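You operate a simulated robot arm through the tools that you are given. There is no shell and no other tool.

Carry out the task below with a simulated robot arm. There is one attempt and no reset: what you move stays moved.

Task
Stones block the wheel: stop it, brush them off and start it again.
Fine: switch off and spray closed before you brush; blue brush, back in its holder; spray at half again. Set down upright: blue brush.

It is judged by the outcome, as a careful person would: the job done as asked, and still so three seconds after it is handed in. It fails if anything else is knocked over, pushed out of place, dropped, spilled or broken.

Robot
A 7-joint arm with a two-finger parallel gripper, fixed in place. Base frame: the origin is on the floor under the middle of its stand, x ahead of it, y to its left, z up; the work surface is at about z = 72. Units: cm, rad, N and s.
It reaches about 147.9 cm from its shoulder. Its first joint turns from -2.897 to 2.897 rad. Payload 4.4 kg.
Tool frame: the origin (TCP) lies between the finger pads and is the grasp point; the fingertips stand 2.3 cm ahead of it; z points along the fingers, y is the line along which they close. The gripper opens to 9.4 cm. The fingers are 3.8 cm wide and 1 cm thick; the gripper's body (5.4 by 9.6 cm) begins 3.9 cm behind the TCP.
Orientation is told as [roll, pitch, yaw] about the base's x, y, z axes, in that order, counted from this pose: with the fingers straight down and closing along the base's y, the tool's x points along the base's -x, its y along +y and its z along -z.

Tools
- The arm moves only by the tool send_rows. Its argument "rows" is a list of rows, each an object (a shift or turn left out is 0, a gripper value left out holds the last) with "grip": the gripper command, from -1 (shut) to 1 (fully open), values between in proportion; "dp": the shift along the tool's x, y, z in units of 400 mm (1.0 is 400 mm), a list of three; "turn": the turn, a rotation vector about the tool's x, y, z in units of 180 degrees (1.0 is 180 degrees), a list of three. In form: [{"grip": grip, "dp": [x, y, z], "turn": [rx, ry, rz]}, ...]. A call has 1 to 20 rows; each row is the pose to reach, as a shift and turn from the pose commanded when the call began, along the tool's axes at that moment. A call with a number of a shift or a turn outside -1 to 1 is refused whole. A row lasts 0.2 s, in which the tool goes at most 5 cm and 0.15 rad; a call with a longer step from one row to the next is refused whole, and so is a gripper value outside its range. Where a pose cannot be reached the arm comes as near as it can. A force on the tool above 40 N (or 10 N above the force at the start of the call, whichever is more), or a blocked arm, ends the call early, and 0.2 s more pass. Each finger travels about 7.2 cm/s and halts on what it meets, pressing with about 38 N; the grip force reading is that of the motor and also rises with nothing between the fingers. The clock runs only during rows and for 0.2 s after the last one: add rows that repeat a pose to give the fingers time. The reply holds the time, the measured pose of the TCP, the force on the tool along the base axes, the opening and the grip force, in the units named above and with some noise, with the torque about the TCP (base axes, N m) and any sound that the robot's microphone picked up, and new pictures: "views" is both (left out), scene, wrist or none.
- Cameras (640 x 400 px; columns grow to the right, rows downward): "scene" is fixed at [4.78, 49.35, 134.57]; the picture's right is [0.07, -1.00, 0.00], its down [-0.28, -0.02, -0.96] and it looks along [0.96, 0.07, -0.28] (base axes); focal length 347 px, centre (320, 200). "wrist" rides on the gripper at [8.7, 1.6, -7.4] in the tool frame; the picture's right is [-0.18, 0.98, 0.00], its down [-0.58, -0.11, -0.81] and it looks along [-0.79, -0.15, 0.59] (tool axes); focal length 243 px, centre (320, 200). There is no depth. A picture from a camera that has moved, and an enlarged one, comes with that camera's place and axes in the base frame and with its lens. The place of the scene camera against the robot may be out by one fixed shift of up to 1.2 cm in any direction.
- zoom(camera, box): a new picture of the part [left, top, right, bottom] of that camera's present view, enlarged. It takes no simulated time.
- finish_job(): hands the job in; it is judged then, once.

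Places have to be worked out from the pictures, the camera data and where the tool is seen. Open the gripper and draw the arm clear of the work before you hand the job in, unless the task says otherwise.

The tools are called after "Call:" as a command line: name --argument value ..., lists and objects as JSON in quotes. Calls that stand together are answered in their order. send_rows: Moves the arm, as the interface text tells. Its arguments: {"type":"object","properties":{"rows":{"type":"array","items":{"type":"object","properties":{"grip":{"type":"number"},"dp":{"type":"array","items":{"type":"number"}},"turn":{"type":"array","items":{"type":"number"}}}}},"views":{"type":"string","enum":["both","scene","wrist","none"]}},"required":["rows"]} The other tools are called the same way: zoom (camera, box) takes an enlarged picture of a part of a camera's view; finish_job () hands the job in.

At the start:

```text
clock: 0.0
ee_pos: [69.36, 24.1, 128.67]
tool_rot: [0.0, 0.0, 0.0]
force: [0.4, 0.8, 0.5]
moment: [-0.01, -0.01, -0.02]
gripper_width: 9.42
grasp_force: 0.1
```

scene: 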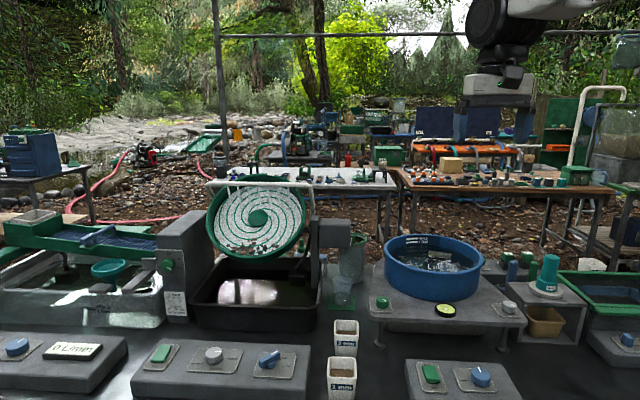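
wrist: 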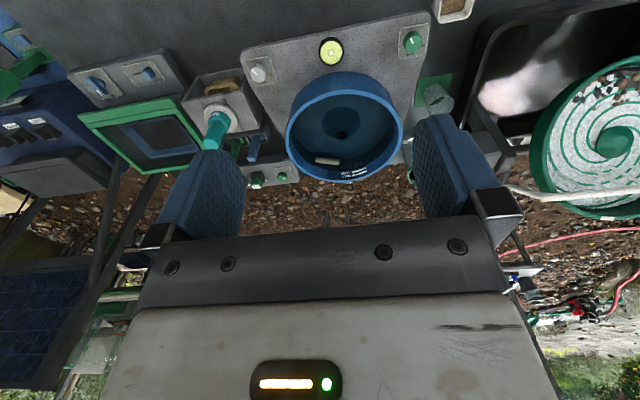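

The scene shows a spiral gold-panning wheel with controls in front of it. I zoom on several parts to read the controls and find the stones and the brushes.

Call:
zoom --camera "scene" --box '[120, 160, 360, 310]'

Call:
zoom --camera "scene" --box '[120, 300, 360, 400]'

Call:
zoom --camera "scene" --box '[360, 220, 640, 400]'

Call:
zoom --camera "scene" --box '[0, 200, 200, 400]'

Call:
zoom --camera "wrist" --box '[40, 0, 320, 200]'

Call:
zoom --camera "wrist" --box '[400, 0, 640, 240]'

```text
2.67 times, centred on (240, 235) of scene
camera zoom: at [4.78, 49.35, 134.57], right [0.07, -1.0, 0.0], down [-0.28, -0.02, -0.96], along [0.96, 0.07, -0.28], focal length 926 px, centre (533, 107)
```

zoom: 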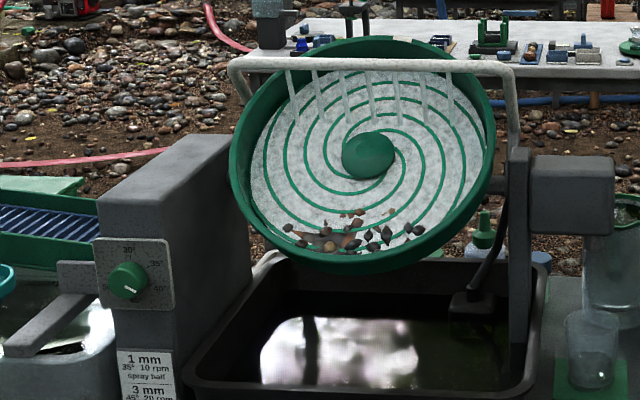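

```text
2.67 times, centred on (240, 350) of scene
camera zoom: at [4.78, 49.35, 134.57], right [0.07, -1.0, 0.0], down [-0.28, -0.02, -0.96], along [0.96, 0.07, -0.28], focal length 926 px, centre (533, -200)
```

zoom: 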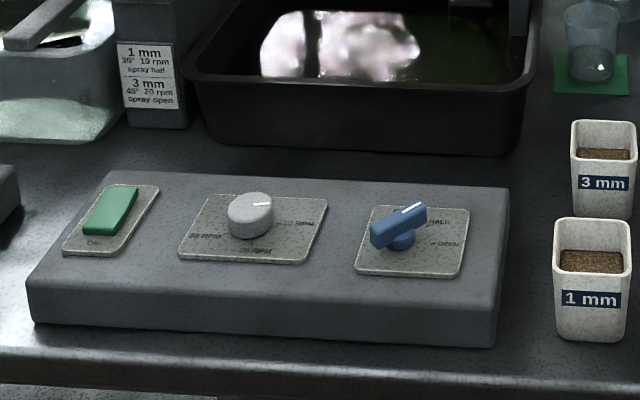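

```text
2.22 times, centred on (500, 310) of scene
camera zoom: at [4.78, 49.35, 134.57], right [0.07, -1.0, 0.0], down [-0.28, -0.02, -0.96], along [0.96, 0.07, -0.28], focal length 772 px, centre (-80, -44)
```

zoom: 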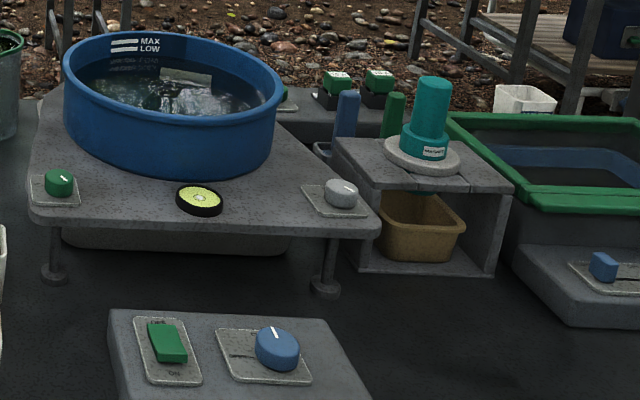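

```text
2.00 times, centred on (100, 300) of scene
camera zoom: at [4.78, 49.35, 134.57], right [0.07, -1.0, 0.0], down [-0.28, -0.02, -0.96], along [0.96, 0.07, -0.28], focal length 695 px, centre (760, 0)
```

zoom: 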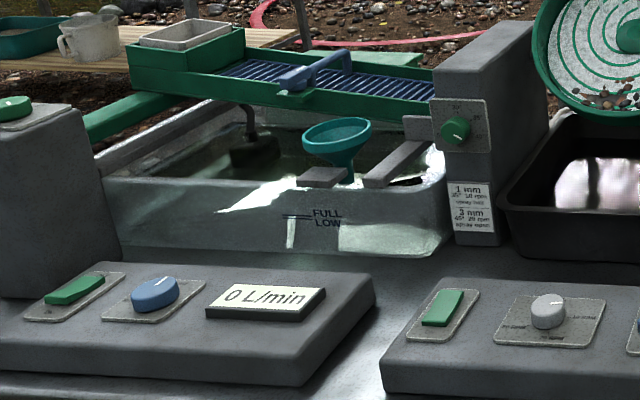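

```text
2.00 times, centred on (180, 100) of wrist
camera zoom: at [60.71, 25.78, 136.23], right [0.18, 0.98, 0.0], down [0.58, -0.11, 0.81], along [0.79, -0.15, -0.59], focal length 485 px, centre (600, 400)
```

zoom: 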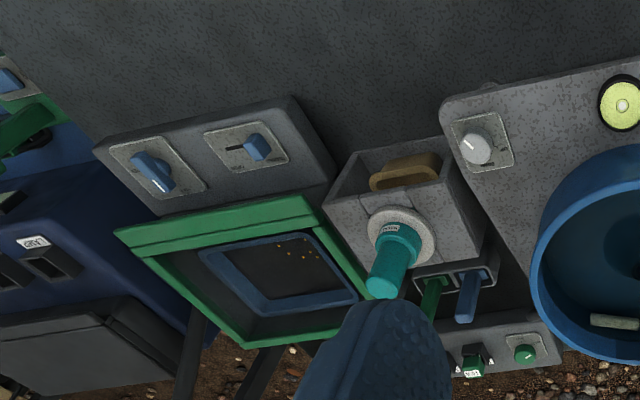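

```text
1.67 times, centred on (520, 120) of wrist
camera zoom: at [60.71, 25.78, 136.23], right [0.18, 0.98, 0.0], down [0.58, -0.11, 0.81], along [0.79, -0.15, -0.59], focal length 404 px, centre (-13, 333)
```

zoom: 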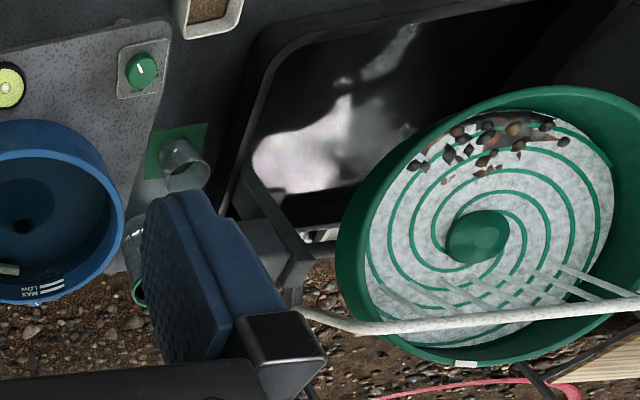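

The wheel centre triangulates to about (100, 75, 100), its control panel to about x 68, y 65–91, and the blue brush handle top to about (106, -2, 86). I move the arm over towards the panel, staying high and in front of the wheel, for a closer look.

Call:
send_rows --rows '[{"dp": [0.0485, 0.09, 0.04675], "grip": 1}, {"dp": [0.097, 0.18, 0.0935]}, {"dp": [0.1455, 0.27, 0.14]}, {"dp": [0.194, 0.36, 0.187]}, {"dp": [0.2425, 0.45, 0.234]}, {"dp": [0.291, 0.54, 0.28]}, {"dp": [0.3395, 0.63, 0.327]}, {"dp": [0.388, 0.72, 0.374]}, {"dp": [0.4365, 0.81, 0.42]}, {"dp": [0.485, 0.9, 0.4675]}, {"dp": [0.485, 0.9, 0.4675]}]' --views "both"

```text
clock: 2.4
ee_pos: [50.06, 60.03, 109.56]
tool_rot: [0.001, -0.001, 0.001]
force: [-0.7, 0.7, 0.5]
moment: [-0.02, -0.02, 0.0]
gripper_width: 9.41
grasp_force: 0.1
camera wrist: at [41.4, 61.65, 117.13], right [0.18, 0.98, 0.0], down [0.58, -0.11, 0.81], along [0.79, -0.15, -0.59], focal length 243 px, centre (320, 200)
```

scene: 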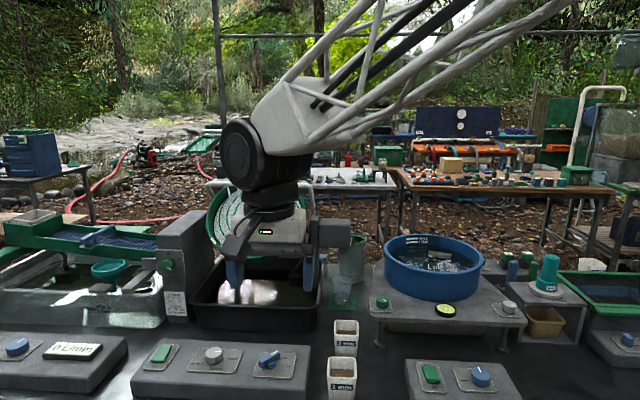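
wrist: 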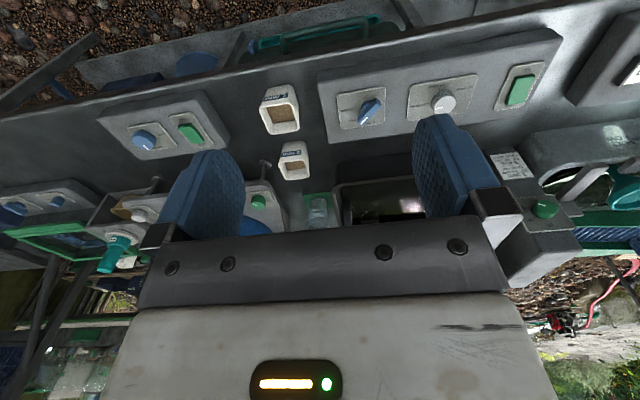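

Call:
zoom --camera "wrist" --box '[310, 40, 570, 180]'

Call:
zoom --camera "scene" --box '[130, 335, 230, 400]'

Call:
zoom --camera "scene" --box '[220, 335, 320, 400]'

```text
2.46 times, centred on (440, 110) of wrist
camera zoom: at [41.4, 61.65, 117.13], right [0.18, 0.98, 0.0], down [0.58, -0.11, 0.81], along [0.79, -0.15, -0.59], focal length 597 px, centre (25, 422)
```

zoom: 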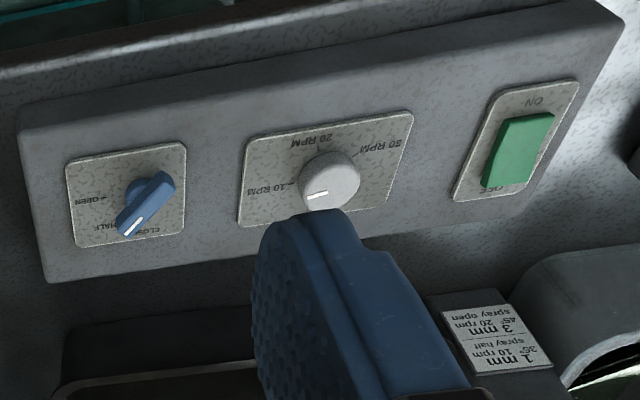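

```text
6.15 times, centred on (180, 368) of scene
camera zoom: at [4.78, 49.35, 134.57], right [0.07, -1.0, 0.0], down [-0.28, -0.02, -0.96], along [0.96, 0.07, -0.28], focal length 2137 px, centre (1182, -831)
```

zoom: 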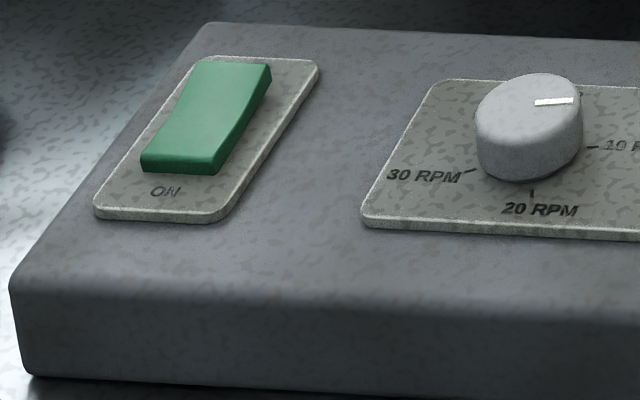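

```text
6.15 times, centred on (270, 368) of scene
camera zoom: at [4.78, 49.35, 134.57], right [0.07, -1.0, 0.0], down [-0.28, -0.02, -0.96], along [0.96, 0.07, -0.28], focal length 2137 px, centre (628, -831)
```

zoom: 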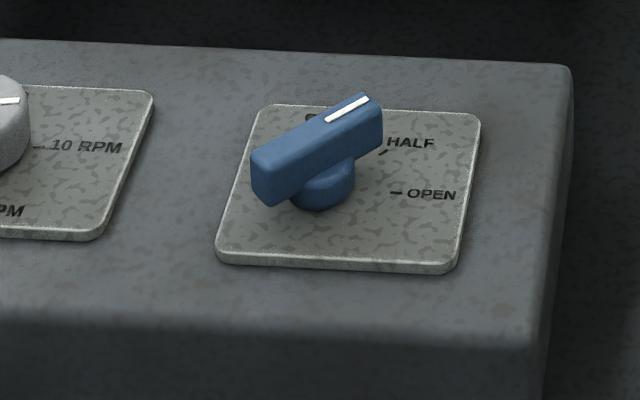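

The panel reads well: the rocker has ON at the near end and OFF at the far end. The spray knob's bar points at HALF (45°), with CLOSED straight ahead (+x) and OPEN to the right. I move over the rocker's OFF end with the tool turned 90° so the closed fingers are narrow along x.

Call:
send_rows --rows '[{"dp": [-0.0499, 0.0699, 0.0399], "turn": [0, 0, -0.04545], "grip": 0}, {"dp": [-0.0997, 0.1398, 0.0798], "turn": [0, 0, -0.0909], "grip": -0.6}, {"dp": [-0.1496, 0.2097, 0.1197], "turn": [0, 0, -0.13636], "grip": -1}, {"dp": [-0.1995, 0.2796, 0.1596], "turn": [0, 0, -0.1818]}, {"dp": [-0.2493, 0.3495, 0.1995], "turn": [0, 0, -0.22727]}, {"dp": [-0.2992, 0.4195, 0.2395], "turn": [0, 0, -0.2727]}, {"dp": [-0.349, 0.4894, 0.2794], "turn": [0, 0, -0.31818]}, {"dp": [-0.3989, 0.5593, 0.3193], "turn": [0, 0, -0.36364]}, {"dp": [-0.4488, 0.6292, 0.3592], "turn": [0, 0, -0.40909]}, {"dp": [-0.4986, 0.6991, 0.3991], "turn": [0, 0, -0.45454]}, {"dp": [-0.5485, 0.769, 0.439], "turn": [0, 0, -0.5]}, {"dp": [-0.5485, 0.769, 0.439], "turn": [0, 0, -0.5]}]' --views "both"

```text
clock: 5.0
ee_pos: [71.93, 90.76, 92.36]
tool_rot: [-0.001, 0.0, 1.573]
force: [0.2, 0.1, 0.0]
moment: [0.0, 0.0, 0.01]
gripper_width: 0.0
grasp_force: 37.9
camera wrist: at [70.45, 82.24, 99.82], right [-0.98, 0.18, 0.0], down [0.11, 0.58, 0.81], along [0.15, 0.79, -0.59], focal length 243 px, centre (320, 200)
```

scene: 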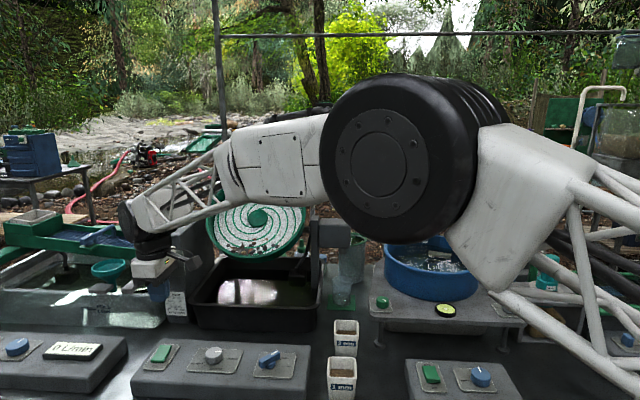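
wrist: 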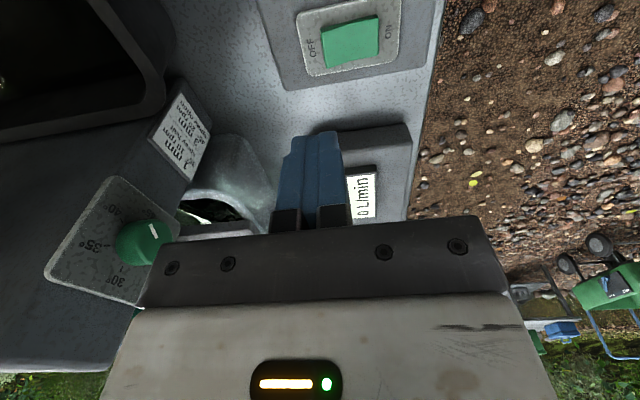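

Call:
zoom --camera "wrist" --box '[270, 0, 430, 100]'

Call:
zoom --camera "scene" --box '[110, 220, 230, 380]'

```text
4.00 times, centred on (350, 50) of wrist
camera zoom: at [70.45, 82.24, 99.82], right [-0.98, 0.18, 0.0], down [0.11, 0.58, 0.81], along [0.15, 0.79, -0.59], focal length 970 px, centre (200, 800)
```

zoom: 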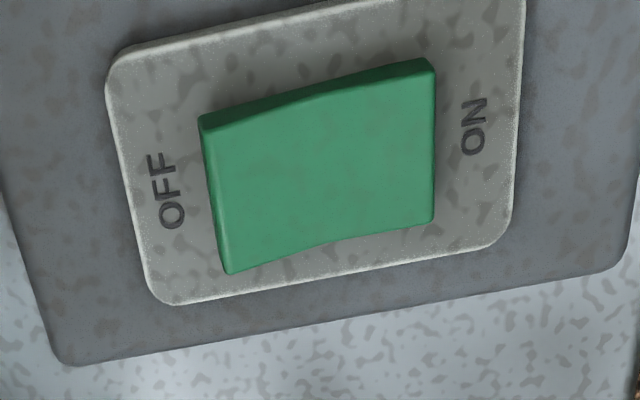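

```text
2.50 times, centred on (170, 300) of scene
camera zoom: at [4.78, 49.35, 134.57], right [0.07, -1.0, 0.0], down [-0.28, -0.02, -0.96], along [0.96, 0.07, -0.28], focal length 868 px, centre (695, -50)
```

zoom: 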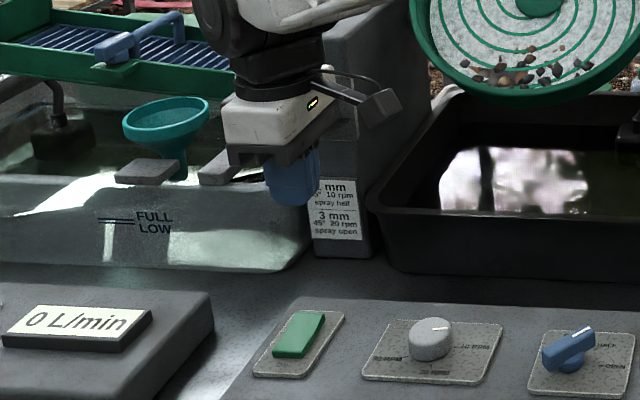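

The rocker's OFF end is near (71.5, 90.8), with its top around z 77–78. I lower the closed fingertips to a little above it and then check.

Call:
send_rows --rows '[{"dp": [0, 0.012, 0.0625]}, {"dp": [0, 0.012, 0.125]}, {"dp": [0, 0.012, 0.1875]}, {"dp": [0, 0.012, 0.25]}, {"dp": [0, 0.012, 0.25]}]' --views "both"

```text
clock: 6.2
ee_pos: [71.68, 91.11, 82.35]
tool_rot: [-0.001, 0.001, 1.572]
force: [-0.6, 1.2, 0.9]
moment: [0.0, -0.01, 0.0]
gripper_width: 0.0
grasp_force: 37.9
camera wrist: at [70.11, 82.4, 89.87], right [-0.98, 0.18, 0.0], down [0.11, 0.58, 0.81], along [0.15, 0.79, -0.59], focal length 243 px, centre (320, 200)
```

scene: 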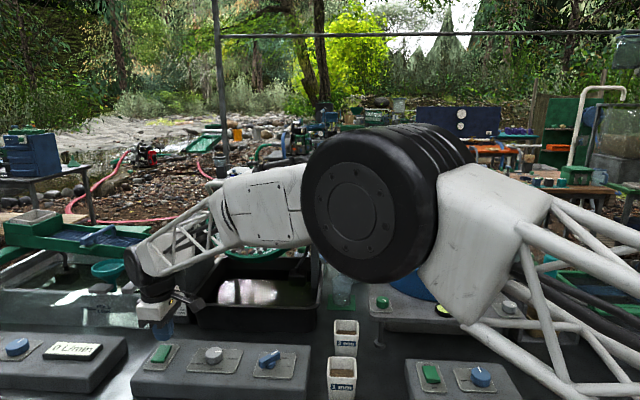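
wrist: 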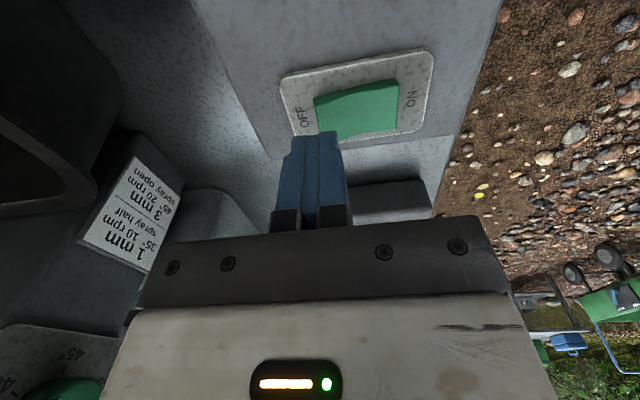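

The tips are now about at z 80, just above the rocker. I zoom in to check the alignment before pressing.

Call:
zoom --camera "wrist" --box '[260, 40, 440, 160]'

Call:
zoom --camera "scene" --box '[120, 290, 220, 380]'

```text
3.33 times, centred on (350, 100) of wrist
camera zoom: at [70.11, 82.4, 89.87], right [-0.98, 0.18, 0.0], down [0.11, 0.58, 0.81], along [0.15, 0.79, -0.59], focal length 809 px, centre (220, 533)
```

zoom: 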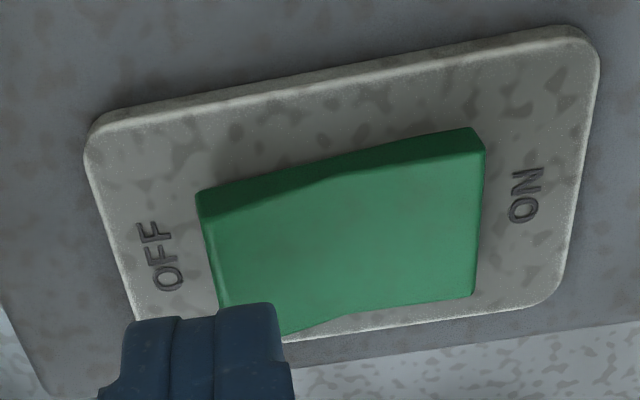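

```text
4.44 times, centred on (170, 335) of scene
camera zoom: at [4.78, 49.35, 134.57], right [0.07, -1.0, 0.0], down [-0.28, -0.02, -0.96], along [0.96, 0.07, -0.28], focal length 1544 px, centre (987, -400)
```

zoom: 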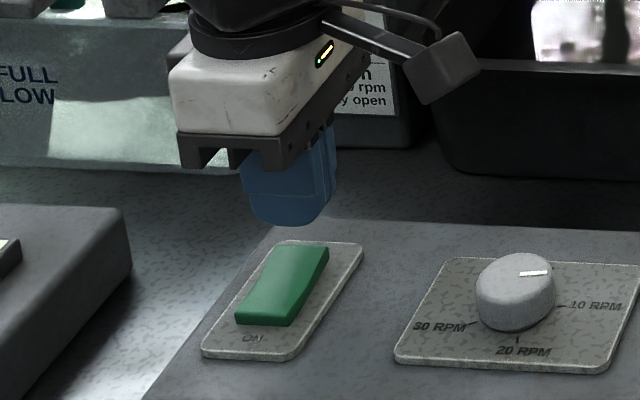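

The OFF end is raised (z 78.75 against 77.7 at the ON end), so the switch is on. The tips are lined up over the OFF end, so I press down slowly to about 1.2 cm past contact and come back up.

Call:
send_rows --rows '[{"dp": [0, 0, 0.02]}, {"dp": [0, 0, 0.03]}, {"dp": [0, 0, 0.0375]}, {"dp": [0, 0, 0.045]}, {"dp": [0, 0, 0.0525]}, {"dp": [0, 0, 0.06]}, {"dp": [0, 0, 0.065]}, {"dp": [0, 0, 0.065]}]' --views "both"

```text
clock: 8.0
ee_pos: [71.44, 90.94, 80.26]
tool_rot: [-0.005, -0.001, 1.568]
force: [0.6, 1.0, 4.8]
moment: [-0.04, -0.03, -0.01]
gripper_width: 0.02
grasp_force: 38.0
stopped in row 8: the force on the tool passed its limit at 43 N (the readings are from after the stop); the commanded pose is now the measured one
camera wrist: at [69.95, 82.27, 87.7], right [-0.98, 0.18, 0.0], down [0.11, 0.58, 0.81], along [0.15, 0.79, -0.59], focal length 243 px, centre (320, 200)
```

scene: 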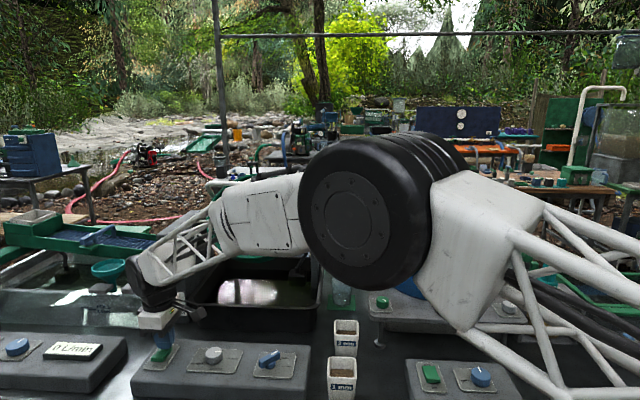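
wrist: 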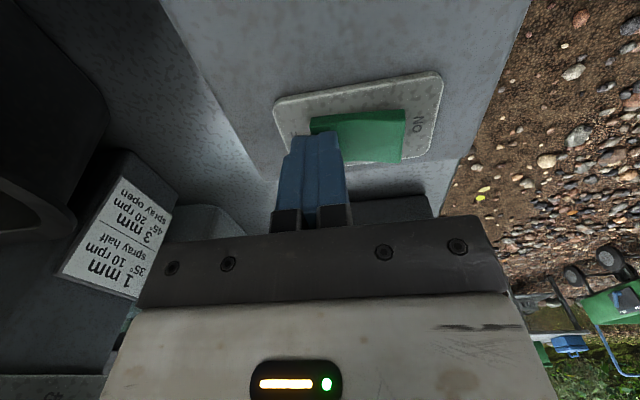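

It pressed to the stop with the tips at about z 78. I zoom to see which way the rocker stands now.

Call:
zoom --camera "wrist" --box '[260, 60, 460, 180]'

Call:
zoom --camera "scene" --box '[120, 310, 220, 400]'

```text
3.20 times, centred on (360, 120) of wrist
camera zoom: at [69.95, 82.27, 87.7], right [-0.98, 0.18, 0.0], down [0.11, 0.58, 0.81], along [0.15, 0.79, -0.59], focal length 776 px, centre (192, 456)
```

zoom: 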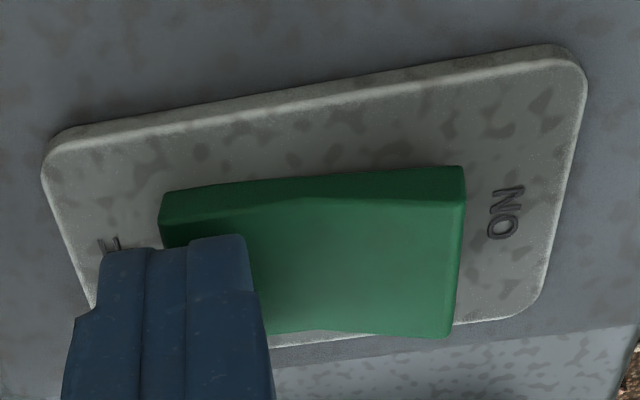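

```text
4.44 times, centred on (170, 355) of scene
camera zoom: at [4.78, 49.35, 134.57], right [0.07, -1.0, 0.0], down [-0.28, -0.02, -0.96], along [0.96, 0.07, -0.28], focal length 1544 px, centre (987, -489)
```

zoom: 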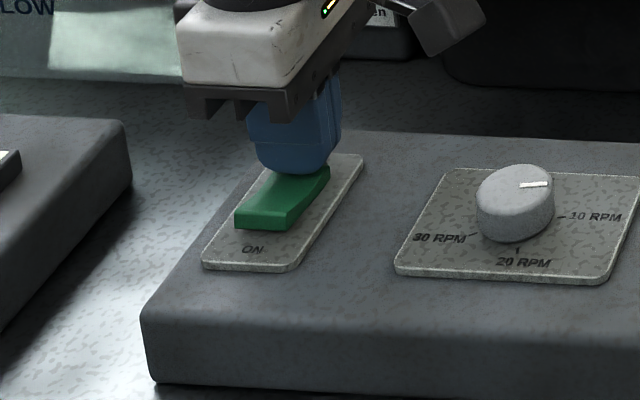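

The ON end now stands up and the OFF end is pressed down. I back straight up and check that it stays there.

Call:
send_rows --rows '[{"dp": [0, 0, -0.05]}, {"dp": [0, 0, -0.125]}, {"dp": [0, 0, -0.2]}, {"dp": [0, 0, -0.3]}, {"dp": [0, 0, -0.3]}]' --views "both"

Call:
zoom --camera "wrist" --box '[260, 0, 460, 120]'

Call:
zoom --camera "scene" --box '[120, 310, 220, 400]'

```text
clock: 9.2
ee_pos: [71.61, 90.93, 92.64]
tool_rot: [-0.001, -0.002, 1.57]
force: [0.1, 0.2, -1.1]
moment: [0.01, -0.01, -0.01]
gripper_width: 0.0
grasp_force: 38.1
camera wrist: at [70.04, 82.23, 99.97], right [-0.98, 0.18, 0.0], down [0.11, 0.58, 0.81], along [0.15, 0.79, -0.59], focal length 243 px, centre (320, 200)
```

scene: 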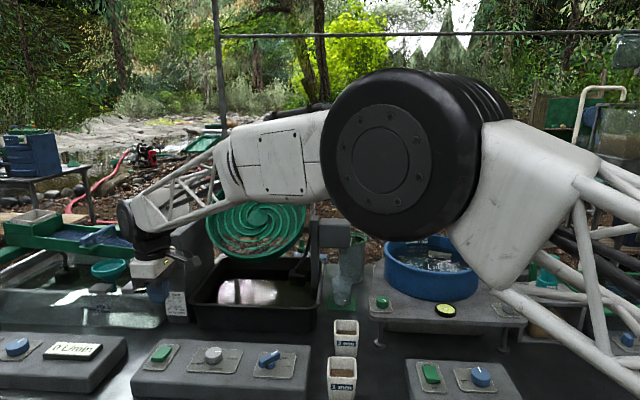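
wrist: 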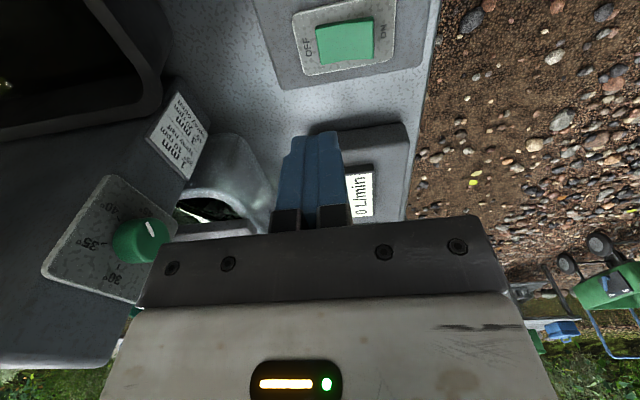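

```text
3.20 times, centred on (360, 60) of wrist
camera zoom: at [70.04, 82.23, 99.97], right [-0.98, 0.18, 0.0], down [0.11, 0.58, 0.81], along [0.15, 0.79, -0.59], focal length 776 px, centre (192, 648)
```

zoom: 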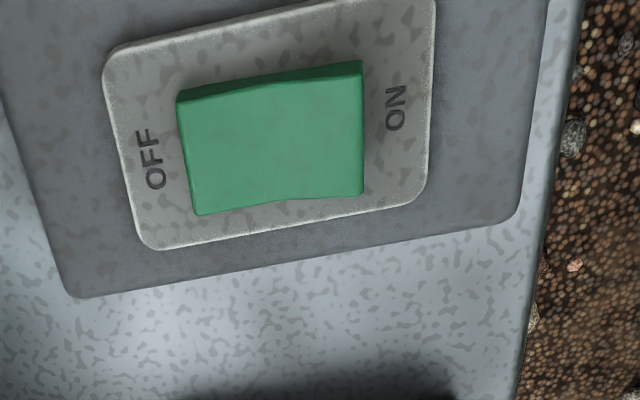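

```text
4.44 times, centred on (170, 355) of scene
camera zoom: at [4.78, 49.35, 134.57], right [0.07, -1.0, 0.0], down [-0.28, -0.02, -0.96], along [0.96, 0.07, -0.28], focal length 1544 px, centre (987, -489)
```

zoom: 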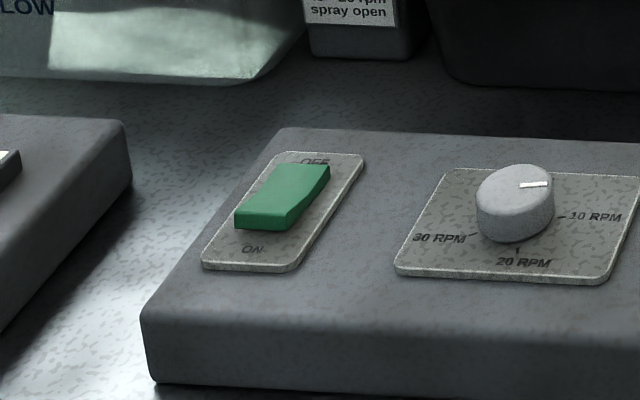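

With the motor off, the wheel stopped and the water film is gone; the rocker stays at OFF. Next I go over the spray knob near (68.2, 65.4), turning the tool to -45° yaw so the fingers can straddle the bar.

Call:
send_rows --rows '[{"dp": [0.04, 0.0053, 0], "turn": [0, 0, 0.046875], "grip": 0.2}, {"dp": [0.08, 0.0106, 0], "turn": [0, 0, 0.09375]}, {"dp": [0.12, 0.0159, 0], "turn": [0, 0, 0.140625]}, {"dp": [0.16, 0.0212, 0], "turn": [0, 0, 0.1875]}, {"dp": [0.2, 0.0266, 0], "turn": [0, 0, 0.234375]}, {"dp": [0.24, 0.0319, 0], "turn": [0, 0, 0.28125]}, {"dp": [0.28, 0.0372, 0], "turn": [0, 0, 0.328125]}, {"dp": [0.32, 0.0425, 0], "turn": [0, 0, 0.375]}, {"dp": [0.36, 0.0478, 0], "turn": [0, 0, 0.421875]}, {"dp": [0.4, 0.0531, 0], "turn": [0, 0, 0.46875]}, {"dp": [0.44, 0.0584, 0], "turn": [0, 0, 0.515625]}, {"dp": [0.48, 0.0637, 0], "turn": [0, 0, 0.5625]}, {"dp": [0.52, 0.069, 0], "turn": [0, 0, 0.609375]}, {"dp": [0.56, 0.0743, 0], "turn": [0, 0, 0.65625]}, {"dp": [0.6, 0.0797, 0], "turn": [0, 0, 0.703125]}, {"dp": [0.639, 0.085, 0], "turn": [0, 0, 0.75]}, {"dp": [0.639, 0.085, 0], "turn": [0, 0, 0.75]}]' --views "both"

Call:
zoom --camera "wrist" --box '[220, 0, 420, 125]'

Call:
zoom --camera "scene" --box '[180, 150, 360, 260]'

```text
clock: 12.8
ee_pos: [68.16, 65.2, 92.11]
tool_rot: [0.005, 0.0, -0.789]
force: [0.1, 0.2, -0.5]
moment: [0.02, 0.01, -0.01]
gripper_width: 5.63
grasp_force: 0.0
camera wrist: at [63.28, 72.41, 99.58], right [0.83, 0.56, 0.0], down [0.33, -0.49, 0.81], along [0.46, -0.66, -0.59], focal length 243 px, centre (320, 200)
```

scene: 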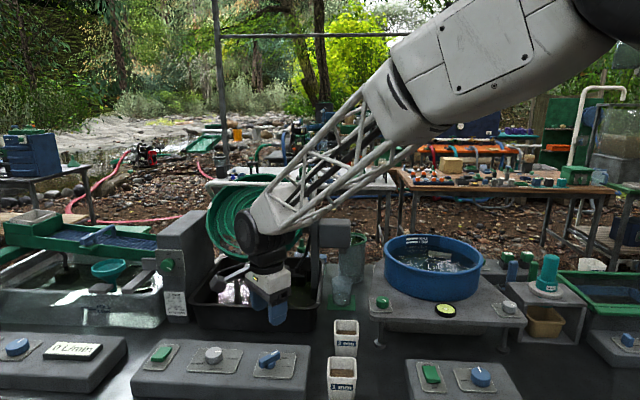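
wrist: 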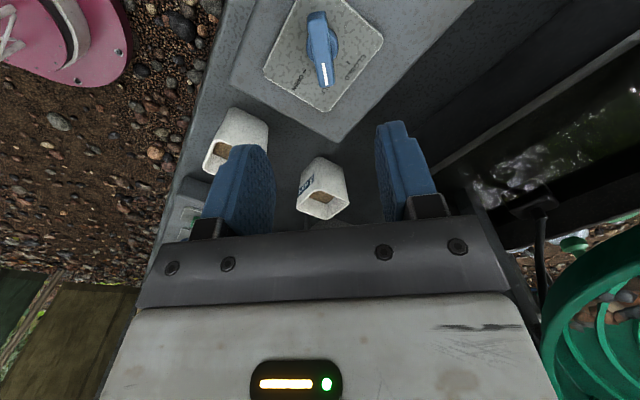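

```text
3.20 times, centred on (320, 62) of wrist
camera zoom: at [63.28, 72.41, 99.58], right [0.83, 0.56, 0.0], down [0.33, -0.49, 0.81], along [0.46, -0.66, -0.59], focal length 776 px, centre (320, 640)
```

zoom: 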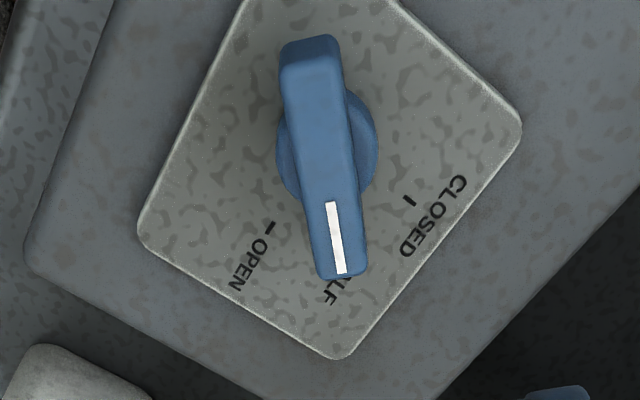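

```text
3.56 times, centred on (270, 205) of scene
camera zoom: at [4.78, 49.35, 134.57], right [0.07, -1.0, 0.0], down [-0.28, -0.02, -0.96], along [0.96, 0.07, -0.28], focal length 1235 px, centre (498, 182)
```

zoom: 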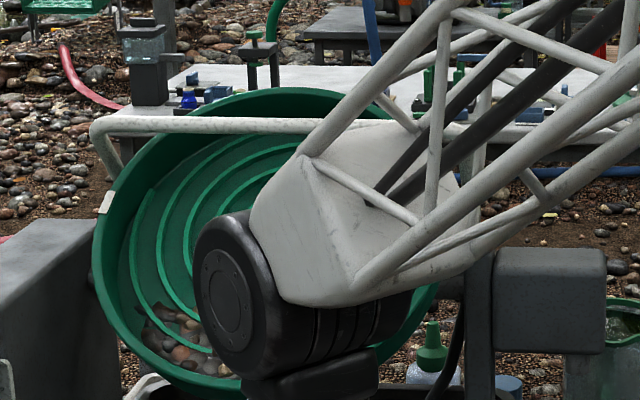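

The bar points squarely at HALF and its centre works out at about (68.1, 65.5, top 79.5), nearly under the tool. I open a bit more, shift slightly and come down to just above the bar to check centring.

Call:
send_rows --rows '[{"dp": [0.0098, 0.0044, 0.05], "grip": 0.2}, {"dp": [0.0098, 0.0044, 0.1]}, {"dp": [0.0098, 0.0044, 0.15]}, {"dp": [0.0098, 0.0044, 0.2]}, {"dp": [0.0098, 0.0044, 0.2]}]' --views "wrist"

Call:
zoom --camera "wrist" --box '[200, 20, 440, 170]'

```text
clock: 14.0
ee_pos: [67.95, 65.69, 83.94]
tool_rot: [0.003, 0.001, -0.785]
force: [0.3, -0.3, -0.4]
moment: [-0.01, -0.01, 0.0]
gripper_width: 5.64
grasp_force: 0.0
camera wrist: at [63.05, 72.93, 91.47], right [0.83, 0.56, 0.0], down [0.33, -0.49, 0.81], along [0.46, -0.66, -0.59], focal length 243 px, centre (320, 200)
```

wrist: 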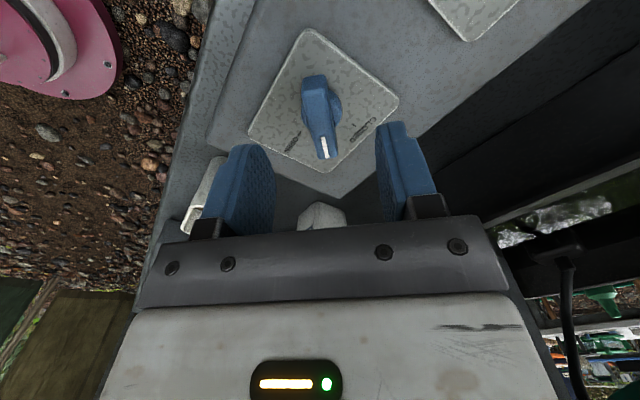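

```text
2.67 times, centred on (320, 95) of wrist
camera zoom: at [63.05, 72.93, 91.47], right [0.83, 0.56, 0.0], down [0.33, -0.49, 0.81], along [0.46, -0.66, -0.59], focal length 647 px, centre (320, 480)
```

zoom: 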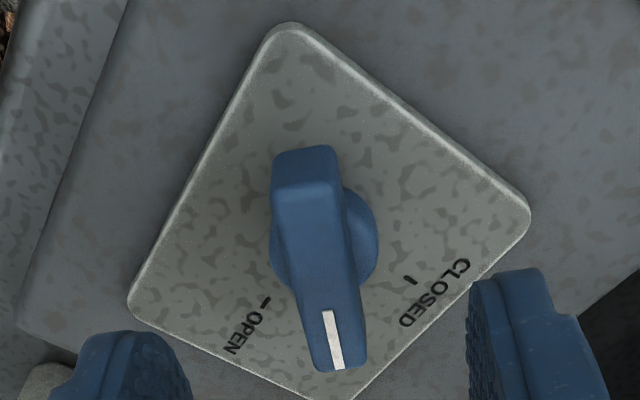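

The knob disc sits right on the tool axis and the bar lies between the fingers. I go down 3.7 cm so the tips straddle the bar while staying above the plate, and look once more before closing.

Call:
send_rows --rows '[{"dp": [-0.002, 0.003, 0.03]}, {"dp": [-0.002, 0.003, 0.06]}, {"dp": [-0.002, 0.003, 0.08]}, {"dp": [-0.002, 0.003, 0.0925]}, {"dp": [-0.002, 0.003, 0.0925]}]' --views "both"

Call:
zoom --camera "wrist" --box '[200, 60, 440, 210]'

Call:
zoom --camera "scene" --box '[220, 320, 320, 400]'

```text
clock: 15.2
ee_pos: [68.14, 65.81, 80.25]
tool_rot: [0.004, 0.0, -0.784]
force: [-1.2, 0.0, 0.3]
moment: [-0.01, -0.01, -0.01]
gripper_width: 5.65
grasp_force: 0.0
camera wrist: at [63.26, 73.04, 87.76], right [0.83, 0.56, 0.0], down [0.33, -0.49, 0.81], along [0.46, -0.66, -0.59], focal length 243 px, centre (320, 200)
```

scene: 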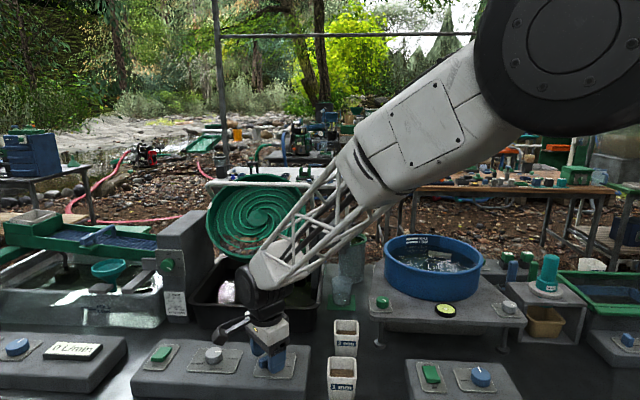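
wrist: 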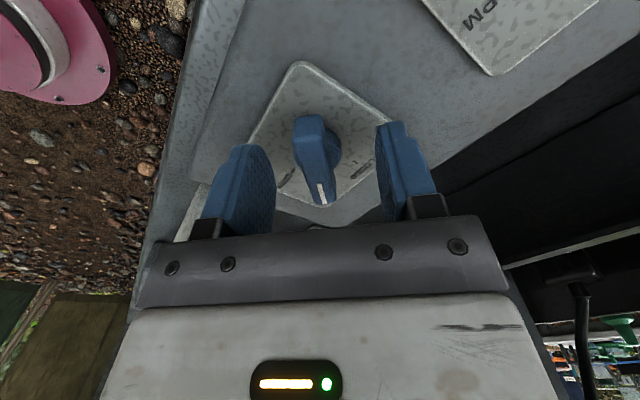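

```text
2.67 times, centred on (320, 135) of wrist
camera zoom: at [63.26, 73.04, 87.76], right [0.83, 0.56, 0.0], down [0.33, -0.49, 0.81], along [0.46, -0.66, -0.59], focal length 647 px, centre (320, 373)
```

zoom: 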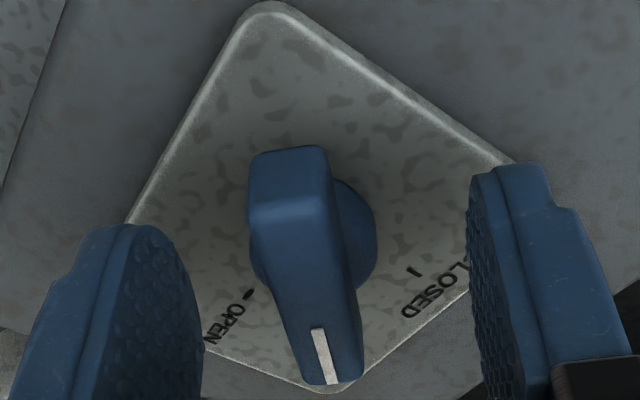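

```text
5.00 times, centred on (270, 360) of scene
camera zoom: at [4.78, 49.35, 134.57], right [0.07, -1.0, 0.0], down [-0.28, -0.02, -0.96], along [0.96, 0.07, -0.28], focal length 1737 px, centre (570, -600)
```

zoom: 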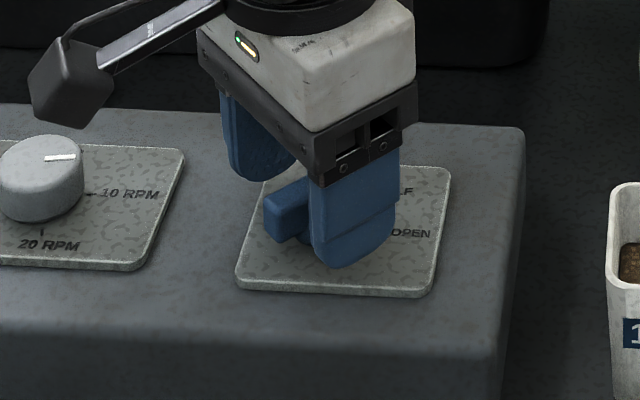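

The bar is centred between the pads. I close on it.

Call:
send_rows --rows '[{"grip": -0.3}, {"grip": -0.7}, {"grip": -1}, {"grip": -1}]' --views "wrist"

```text
clock: 15.9
ee_pos: [67.92, 65.85, 80.29]
tool_rot: [-0.002, -0.001, -0.785]
force: [-10.4, -5.6, 10.7]
moment: [-0.12, 0.27, -0.03]
gripper_width: 2.59
grasp_force: 37.9
stopped in row 3: the force on the tool passed its limit at 47 N (the readings are from after the stop); the commanded pose is now the measured one
camera wrist: at [63.15, 72.93, 87.73], right [0.83, 0.56, 0.0], down [0.33, -0.49, 0.81], along [0.45, -0.67, -0.59], focal length 243 px, centre (320, 200)
```

wrist: 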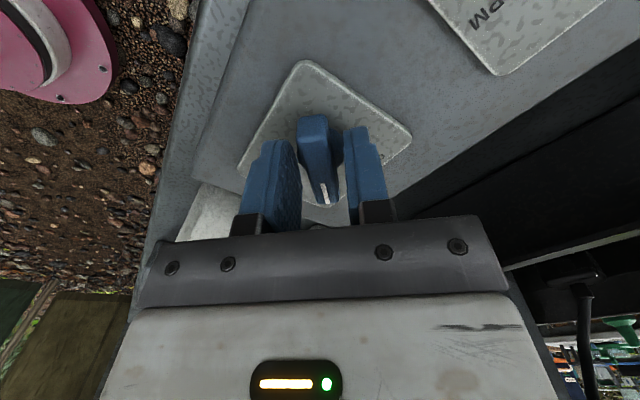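

The opening halted at 2.6 cm, so the tips caught the round base under the bar, slightly off centre. I open, raise 0.8 cm so the pads meet only the bar, and close in gentler steps.

Call:
send_rows --rows '[{"grip": 0.0}, {"grip": 0.0, "dp": [0, 0, -0.01]}, {"grip": 0.0, "dp": [0, 0, -0.02]}, {"grip": 0.0, "dp": [0, 0, -0.02]}]' --views "wrist"

Call:
zoom --camera "wrist" --box '[200, 60, 440, 210]'

Call:
zoom --camera "scene" --box '[220, 320, 320, 400]'

```text
clock: 16.9
ee_pos: [68.11, 65.61, 81.05]
tool_rot: [0.001, -0.001, -0.783]
force: [-0.4, 0.9, 0.2]
moment: [-0.04, -0.01, 0.0]
gripper_width: 4.72
grasp_force: 0.1
camera wrist: at [63.11, 72.86, 88.51], right [0.83, 0.56, 0.0], down [0.33, -0.49, 0.81], along [0.46, -0.67, -0.59], focal length 243 px, centre (320, 200)
```

wrist: 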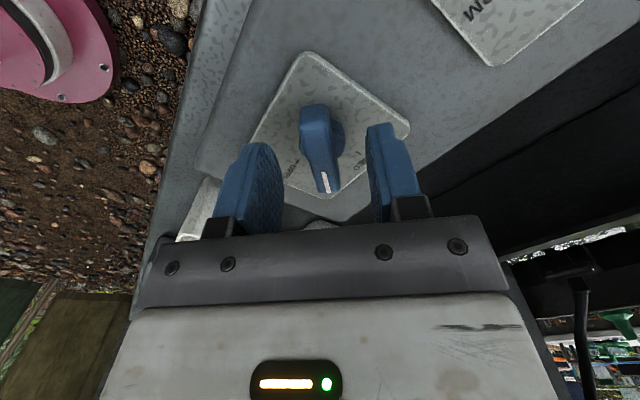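

```text
2.67 times, centred on (320, 135) of wrist
camera zoom: at [63.11, 72.86, 88.51], right [0.83, 0.56, 0.0], down [0.33, -0.49, 0.81], along [0.46, -0.67, -0.59], focal length 647 px, centre (320, 373)
```

zoom: 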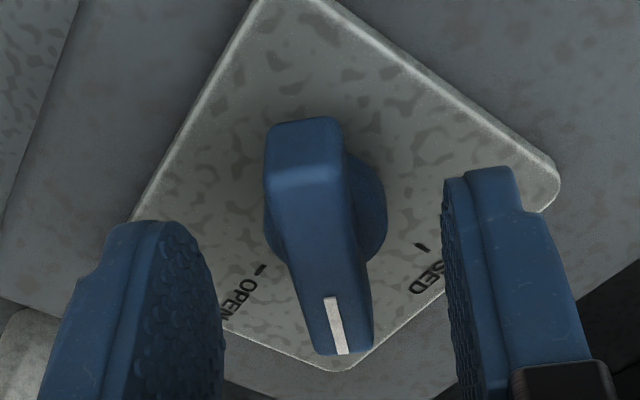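

```text
5.00 times, centred on (270, 360) of scene
camera zoom: at [4.78, 49.35, 134.57], right [0.07, -1.0, 0.0], down [-0.28, -0.02, -0.96], along [0.96, 0.07, -0.28], focal length 1737 px, centre (570, -600)
```

zoom: 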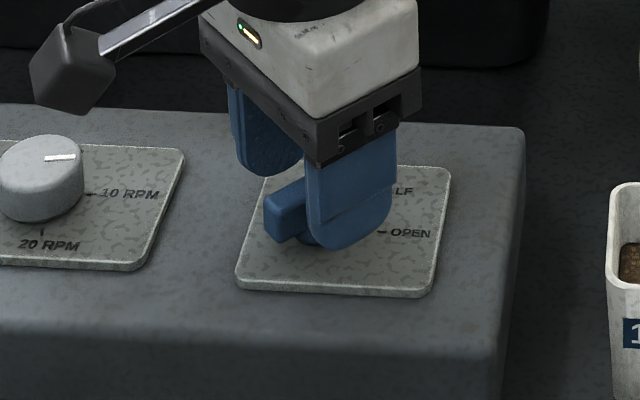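

The pads now sit beside the bar only. I close slowly.

Call:
send_rows --rows '[{"grip": -0.25}, {"grip": -0.45}, {"grip": -0.55}, {"grip": -0.62}, {"grip": -0.68}, {"grip": -0.74}, {"grip": -0.8}, {"grip": -0.9}]' --views "wrist"

Call:
zoom --camera "wrist" --box '[200, 60, 440, 210]'

```text
clock: 18.7
ee_pos: [67.97, 65.65, 81.08]
tool_rot: [0.001, 0.0, -0.786]
force: [18.1, 19.0, -9.1]
moment: [0.35, -0.35, 0.08]
gripper_width: 1.34
grasp_force: 45.1
camera wrist: at [63.15, 72.91, 88.51], right [0.83, 0.56, 0.0], down [0.33, -0.49, 0.81], along [0.46, -0.67, -0.59], focal length 243 px, centre (320, 200)
```

wrist: 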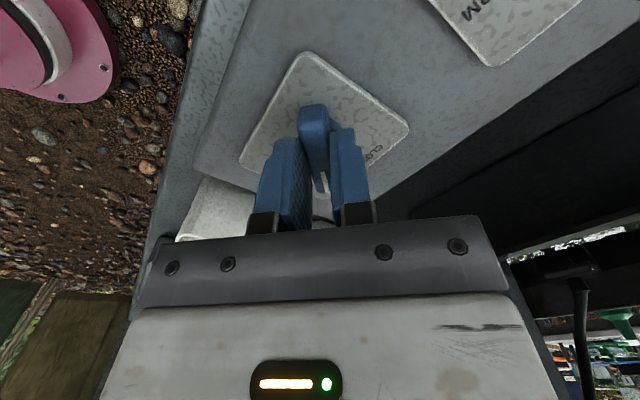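

```text
2.67 times, centred on (320, 135) of wrist
camera zoom: at [63.15, 72.91, 88.51], right [0.83, 0.56, 0.0], down [0.33, -0.49, 0.81], along [0.46, -0.67, -0.59], focal length 647 px, centre (320, 373)
```

zoom: 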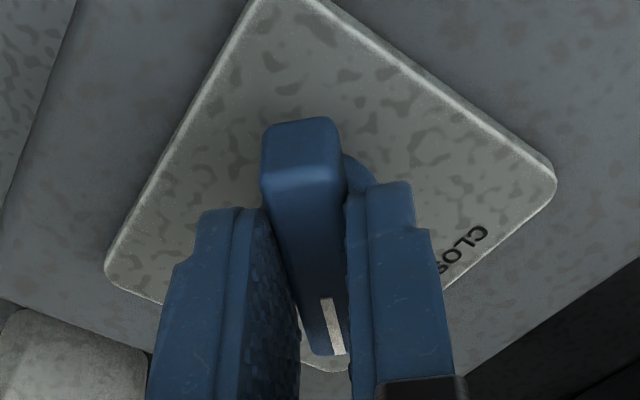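

I have hold of the bar (1.34 cm), but there is about 26 N sideways along the tool's +y. I ease the hand 1–2 mm that way before turning.

Call:
send_rows --rows '[{"dp": [0, 0.0025, 0], "grip": -0.9}, {"dp": [0, 0.0025, 0]}]' --views "none"

```text
clock: 19.3
ee_pos: [68.01, 65.73, 80.97]
tool_rot: [-0.002, 0.0, -0.785]
force: [-13.0, -3.5, 6.0]
moment: [-0.31, -0.04, -0.03]
gripper_width: 1.41
grasp_force: 44.9
```

The side load is now small. I turn the bar 45° counter-clockwise (seen from above), from HALF to CLOSED.

Call:
send_rows --rows '[{"turn": [0, 0, -0.03], "grip": -0.9}, {"turn": [0, 0, -0.06]}, {"turn": [0, 0, -0.09]}, {"turn": [0, 0, -0.12]}, {"turn": [0, 0, -0.15]}, {"turn": [0, 0, -0.18]}, {"turn": [0, 0, -0.21]}, {"turn": [0, 0, -0.235]}, {"turn": [0, 0, -0.25]}, {"turn": [0, 0, -0.25]}]' --views "wrist"

Call:
zoom --camera "wrist" --box '[200, 60, 440, 210]'

```text
clock: 19.8
ee_pos: [67.93, 65.55, 81.01]
tool_rot: [-0.004, 0.001, -0.685]
force: [-10.3, -5.5, 10.8]
moment: [0.15, 0.24, -0.03]
gripper_width: 1.37
grasp_force: 44.6
stopped in row 2: the force on the tool passed its limit at 43 N (the readings are from after the stop); the commanded pose is now the measured one
camera wrist: at [62.47, 72.39, 88.51], right [0.77, 0.64, 0.0], down [0.38, -0.45, 0.81], along [0.52, -0.62, -0.59], focal length 243 px, centre (320, 200)
```

wrist: 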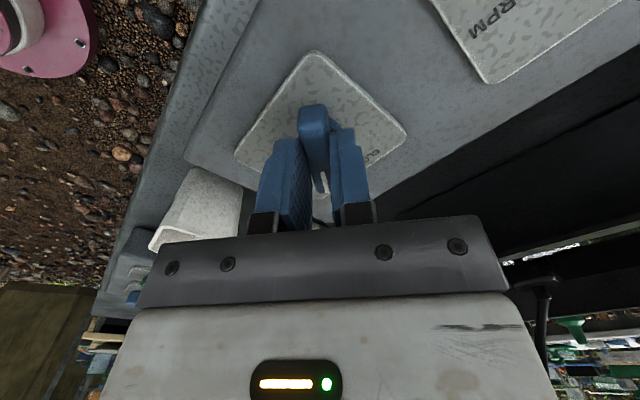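

```text
2.67 times, centred on (320, 135) of wrist
camera zoom: at [62.47, 72.39, 88.51], right [0.77, 0.64, 0.0], down [0.38, -0.45, 0.81], along [0.52, -0.62, -0.59], focal length 647 px, centre (320, 373)
```

zoom: 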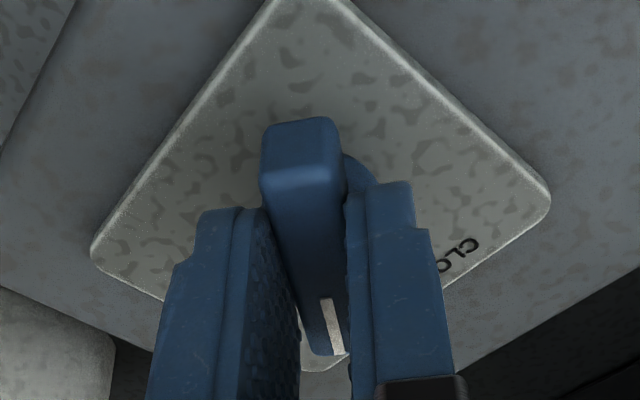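

The knob turns with the hand (0.1 rad so far) but the hard clamp makes side load. I relax the grip to about 1.6 cm so the fingers turn the bar loosely, and continue.

Call:
send_rows --rows '[{"grip": -0.66}, {"grip": -0.66}, {"grip": -0.66, "turn": [0, 0, -0.03]}, {"grip": -0.66, "turn": [0, 0, -0.06]}, {"grip": -0.66, "turn": [0, 0, -0.09]}, {"grip": -0.66, "turn": [0, 0, -0.12]}, {"grip": -0.66, "turn": [0, 0, -0.15]}, {"grip": -0.66, "turn": [0, 0, -0.18]}, {"grip": -0.66, "turn": [0, 0, -0.2]}, {"grip": -0.66, "turn": [0, 0, -0.218]}, {"grip": -0.66, "turn": [0, 0, -0.218]}]' --views "wrist"

Call:
zoom --camera "wrist" --box '[200, 60, 440, 210]'

Call:
zoom --camera "scene" --box '[220, 320, 320, 400]'

```text
clock: 22.2
ee_pos: [68.04, 65.66, 80.99]
tool_rot: [-0.003, 0.004, -0.001]
force: [-1.8, -2.8, 0.9]
moment: [-0.03, 0.05, 0.04]
gripper_width: 1.74
grasp_force: 1.3
camera wrist: at [59.49, 67.31, 88.5], right [0.19, 0.98, 0.0], down [0.58, -0.11, 0.8], along [0.79, -0.15, -0.59], focal length 243 px, centre (320, 200)
```

wrist: 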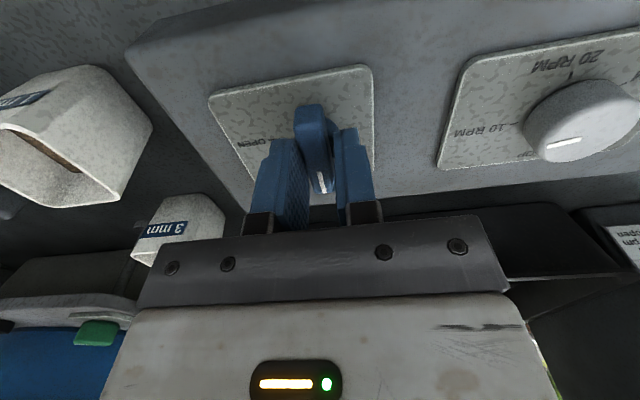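

```text
2.67 times, centred on (320, 135) of wrist
camera zoom: at [59.49, 67.31, 88.5], right [0.19, 0.98, 0.0], down [0.58, -0.11, 0.8], along [0.79, -0.15, -0.59], focal length 647 px, centre (320, 373)
```

zoom: 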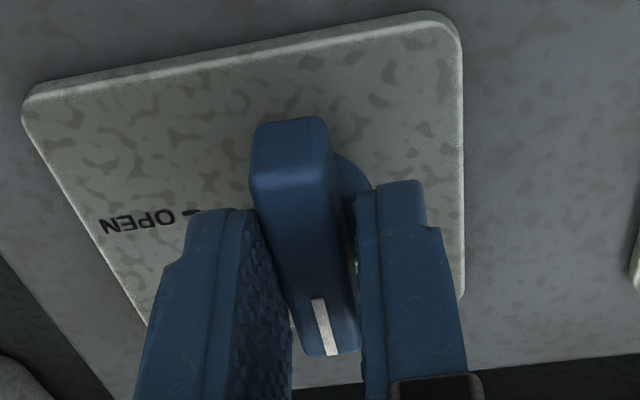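

```text
5.00 times, centred on (270, 360) of scene
camera zoom: at [4.78, 49.35, 134.57], right [0.07, -1.0, 0.0], down [-0.28, -0.02, -0.96], along [0.96, 0.07, -0.28], focal length 1737 px, centre (570, -600)
```

zoom: 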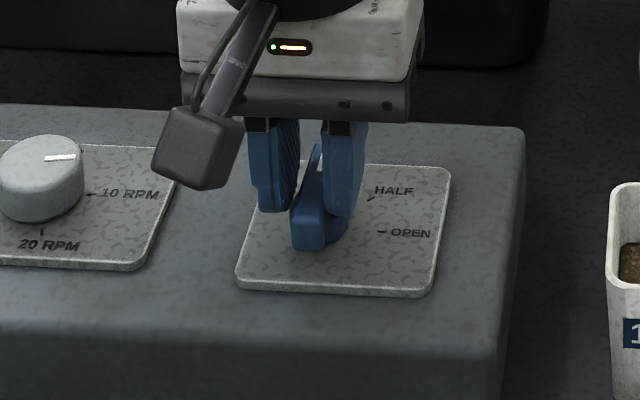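

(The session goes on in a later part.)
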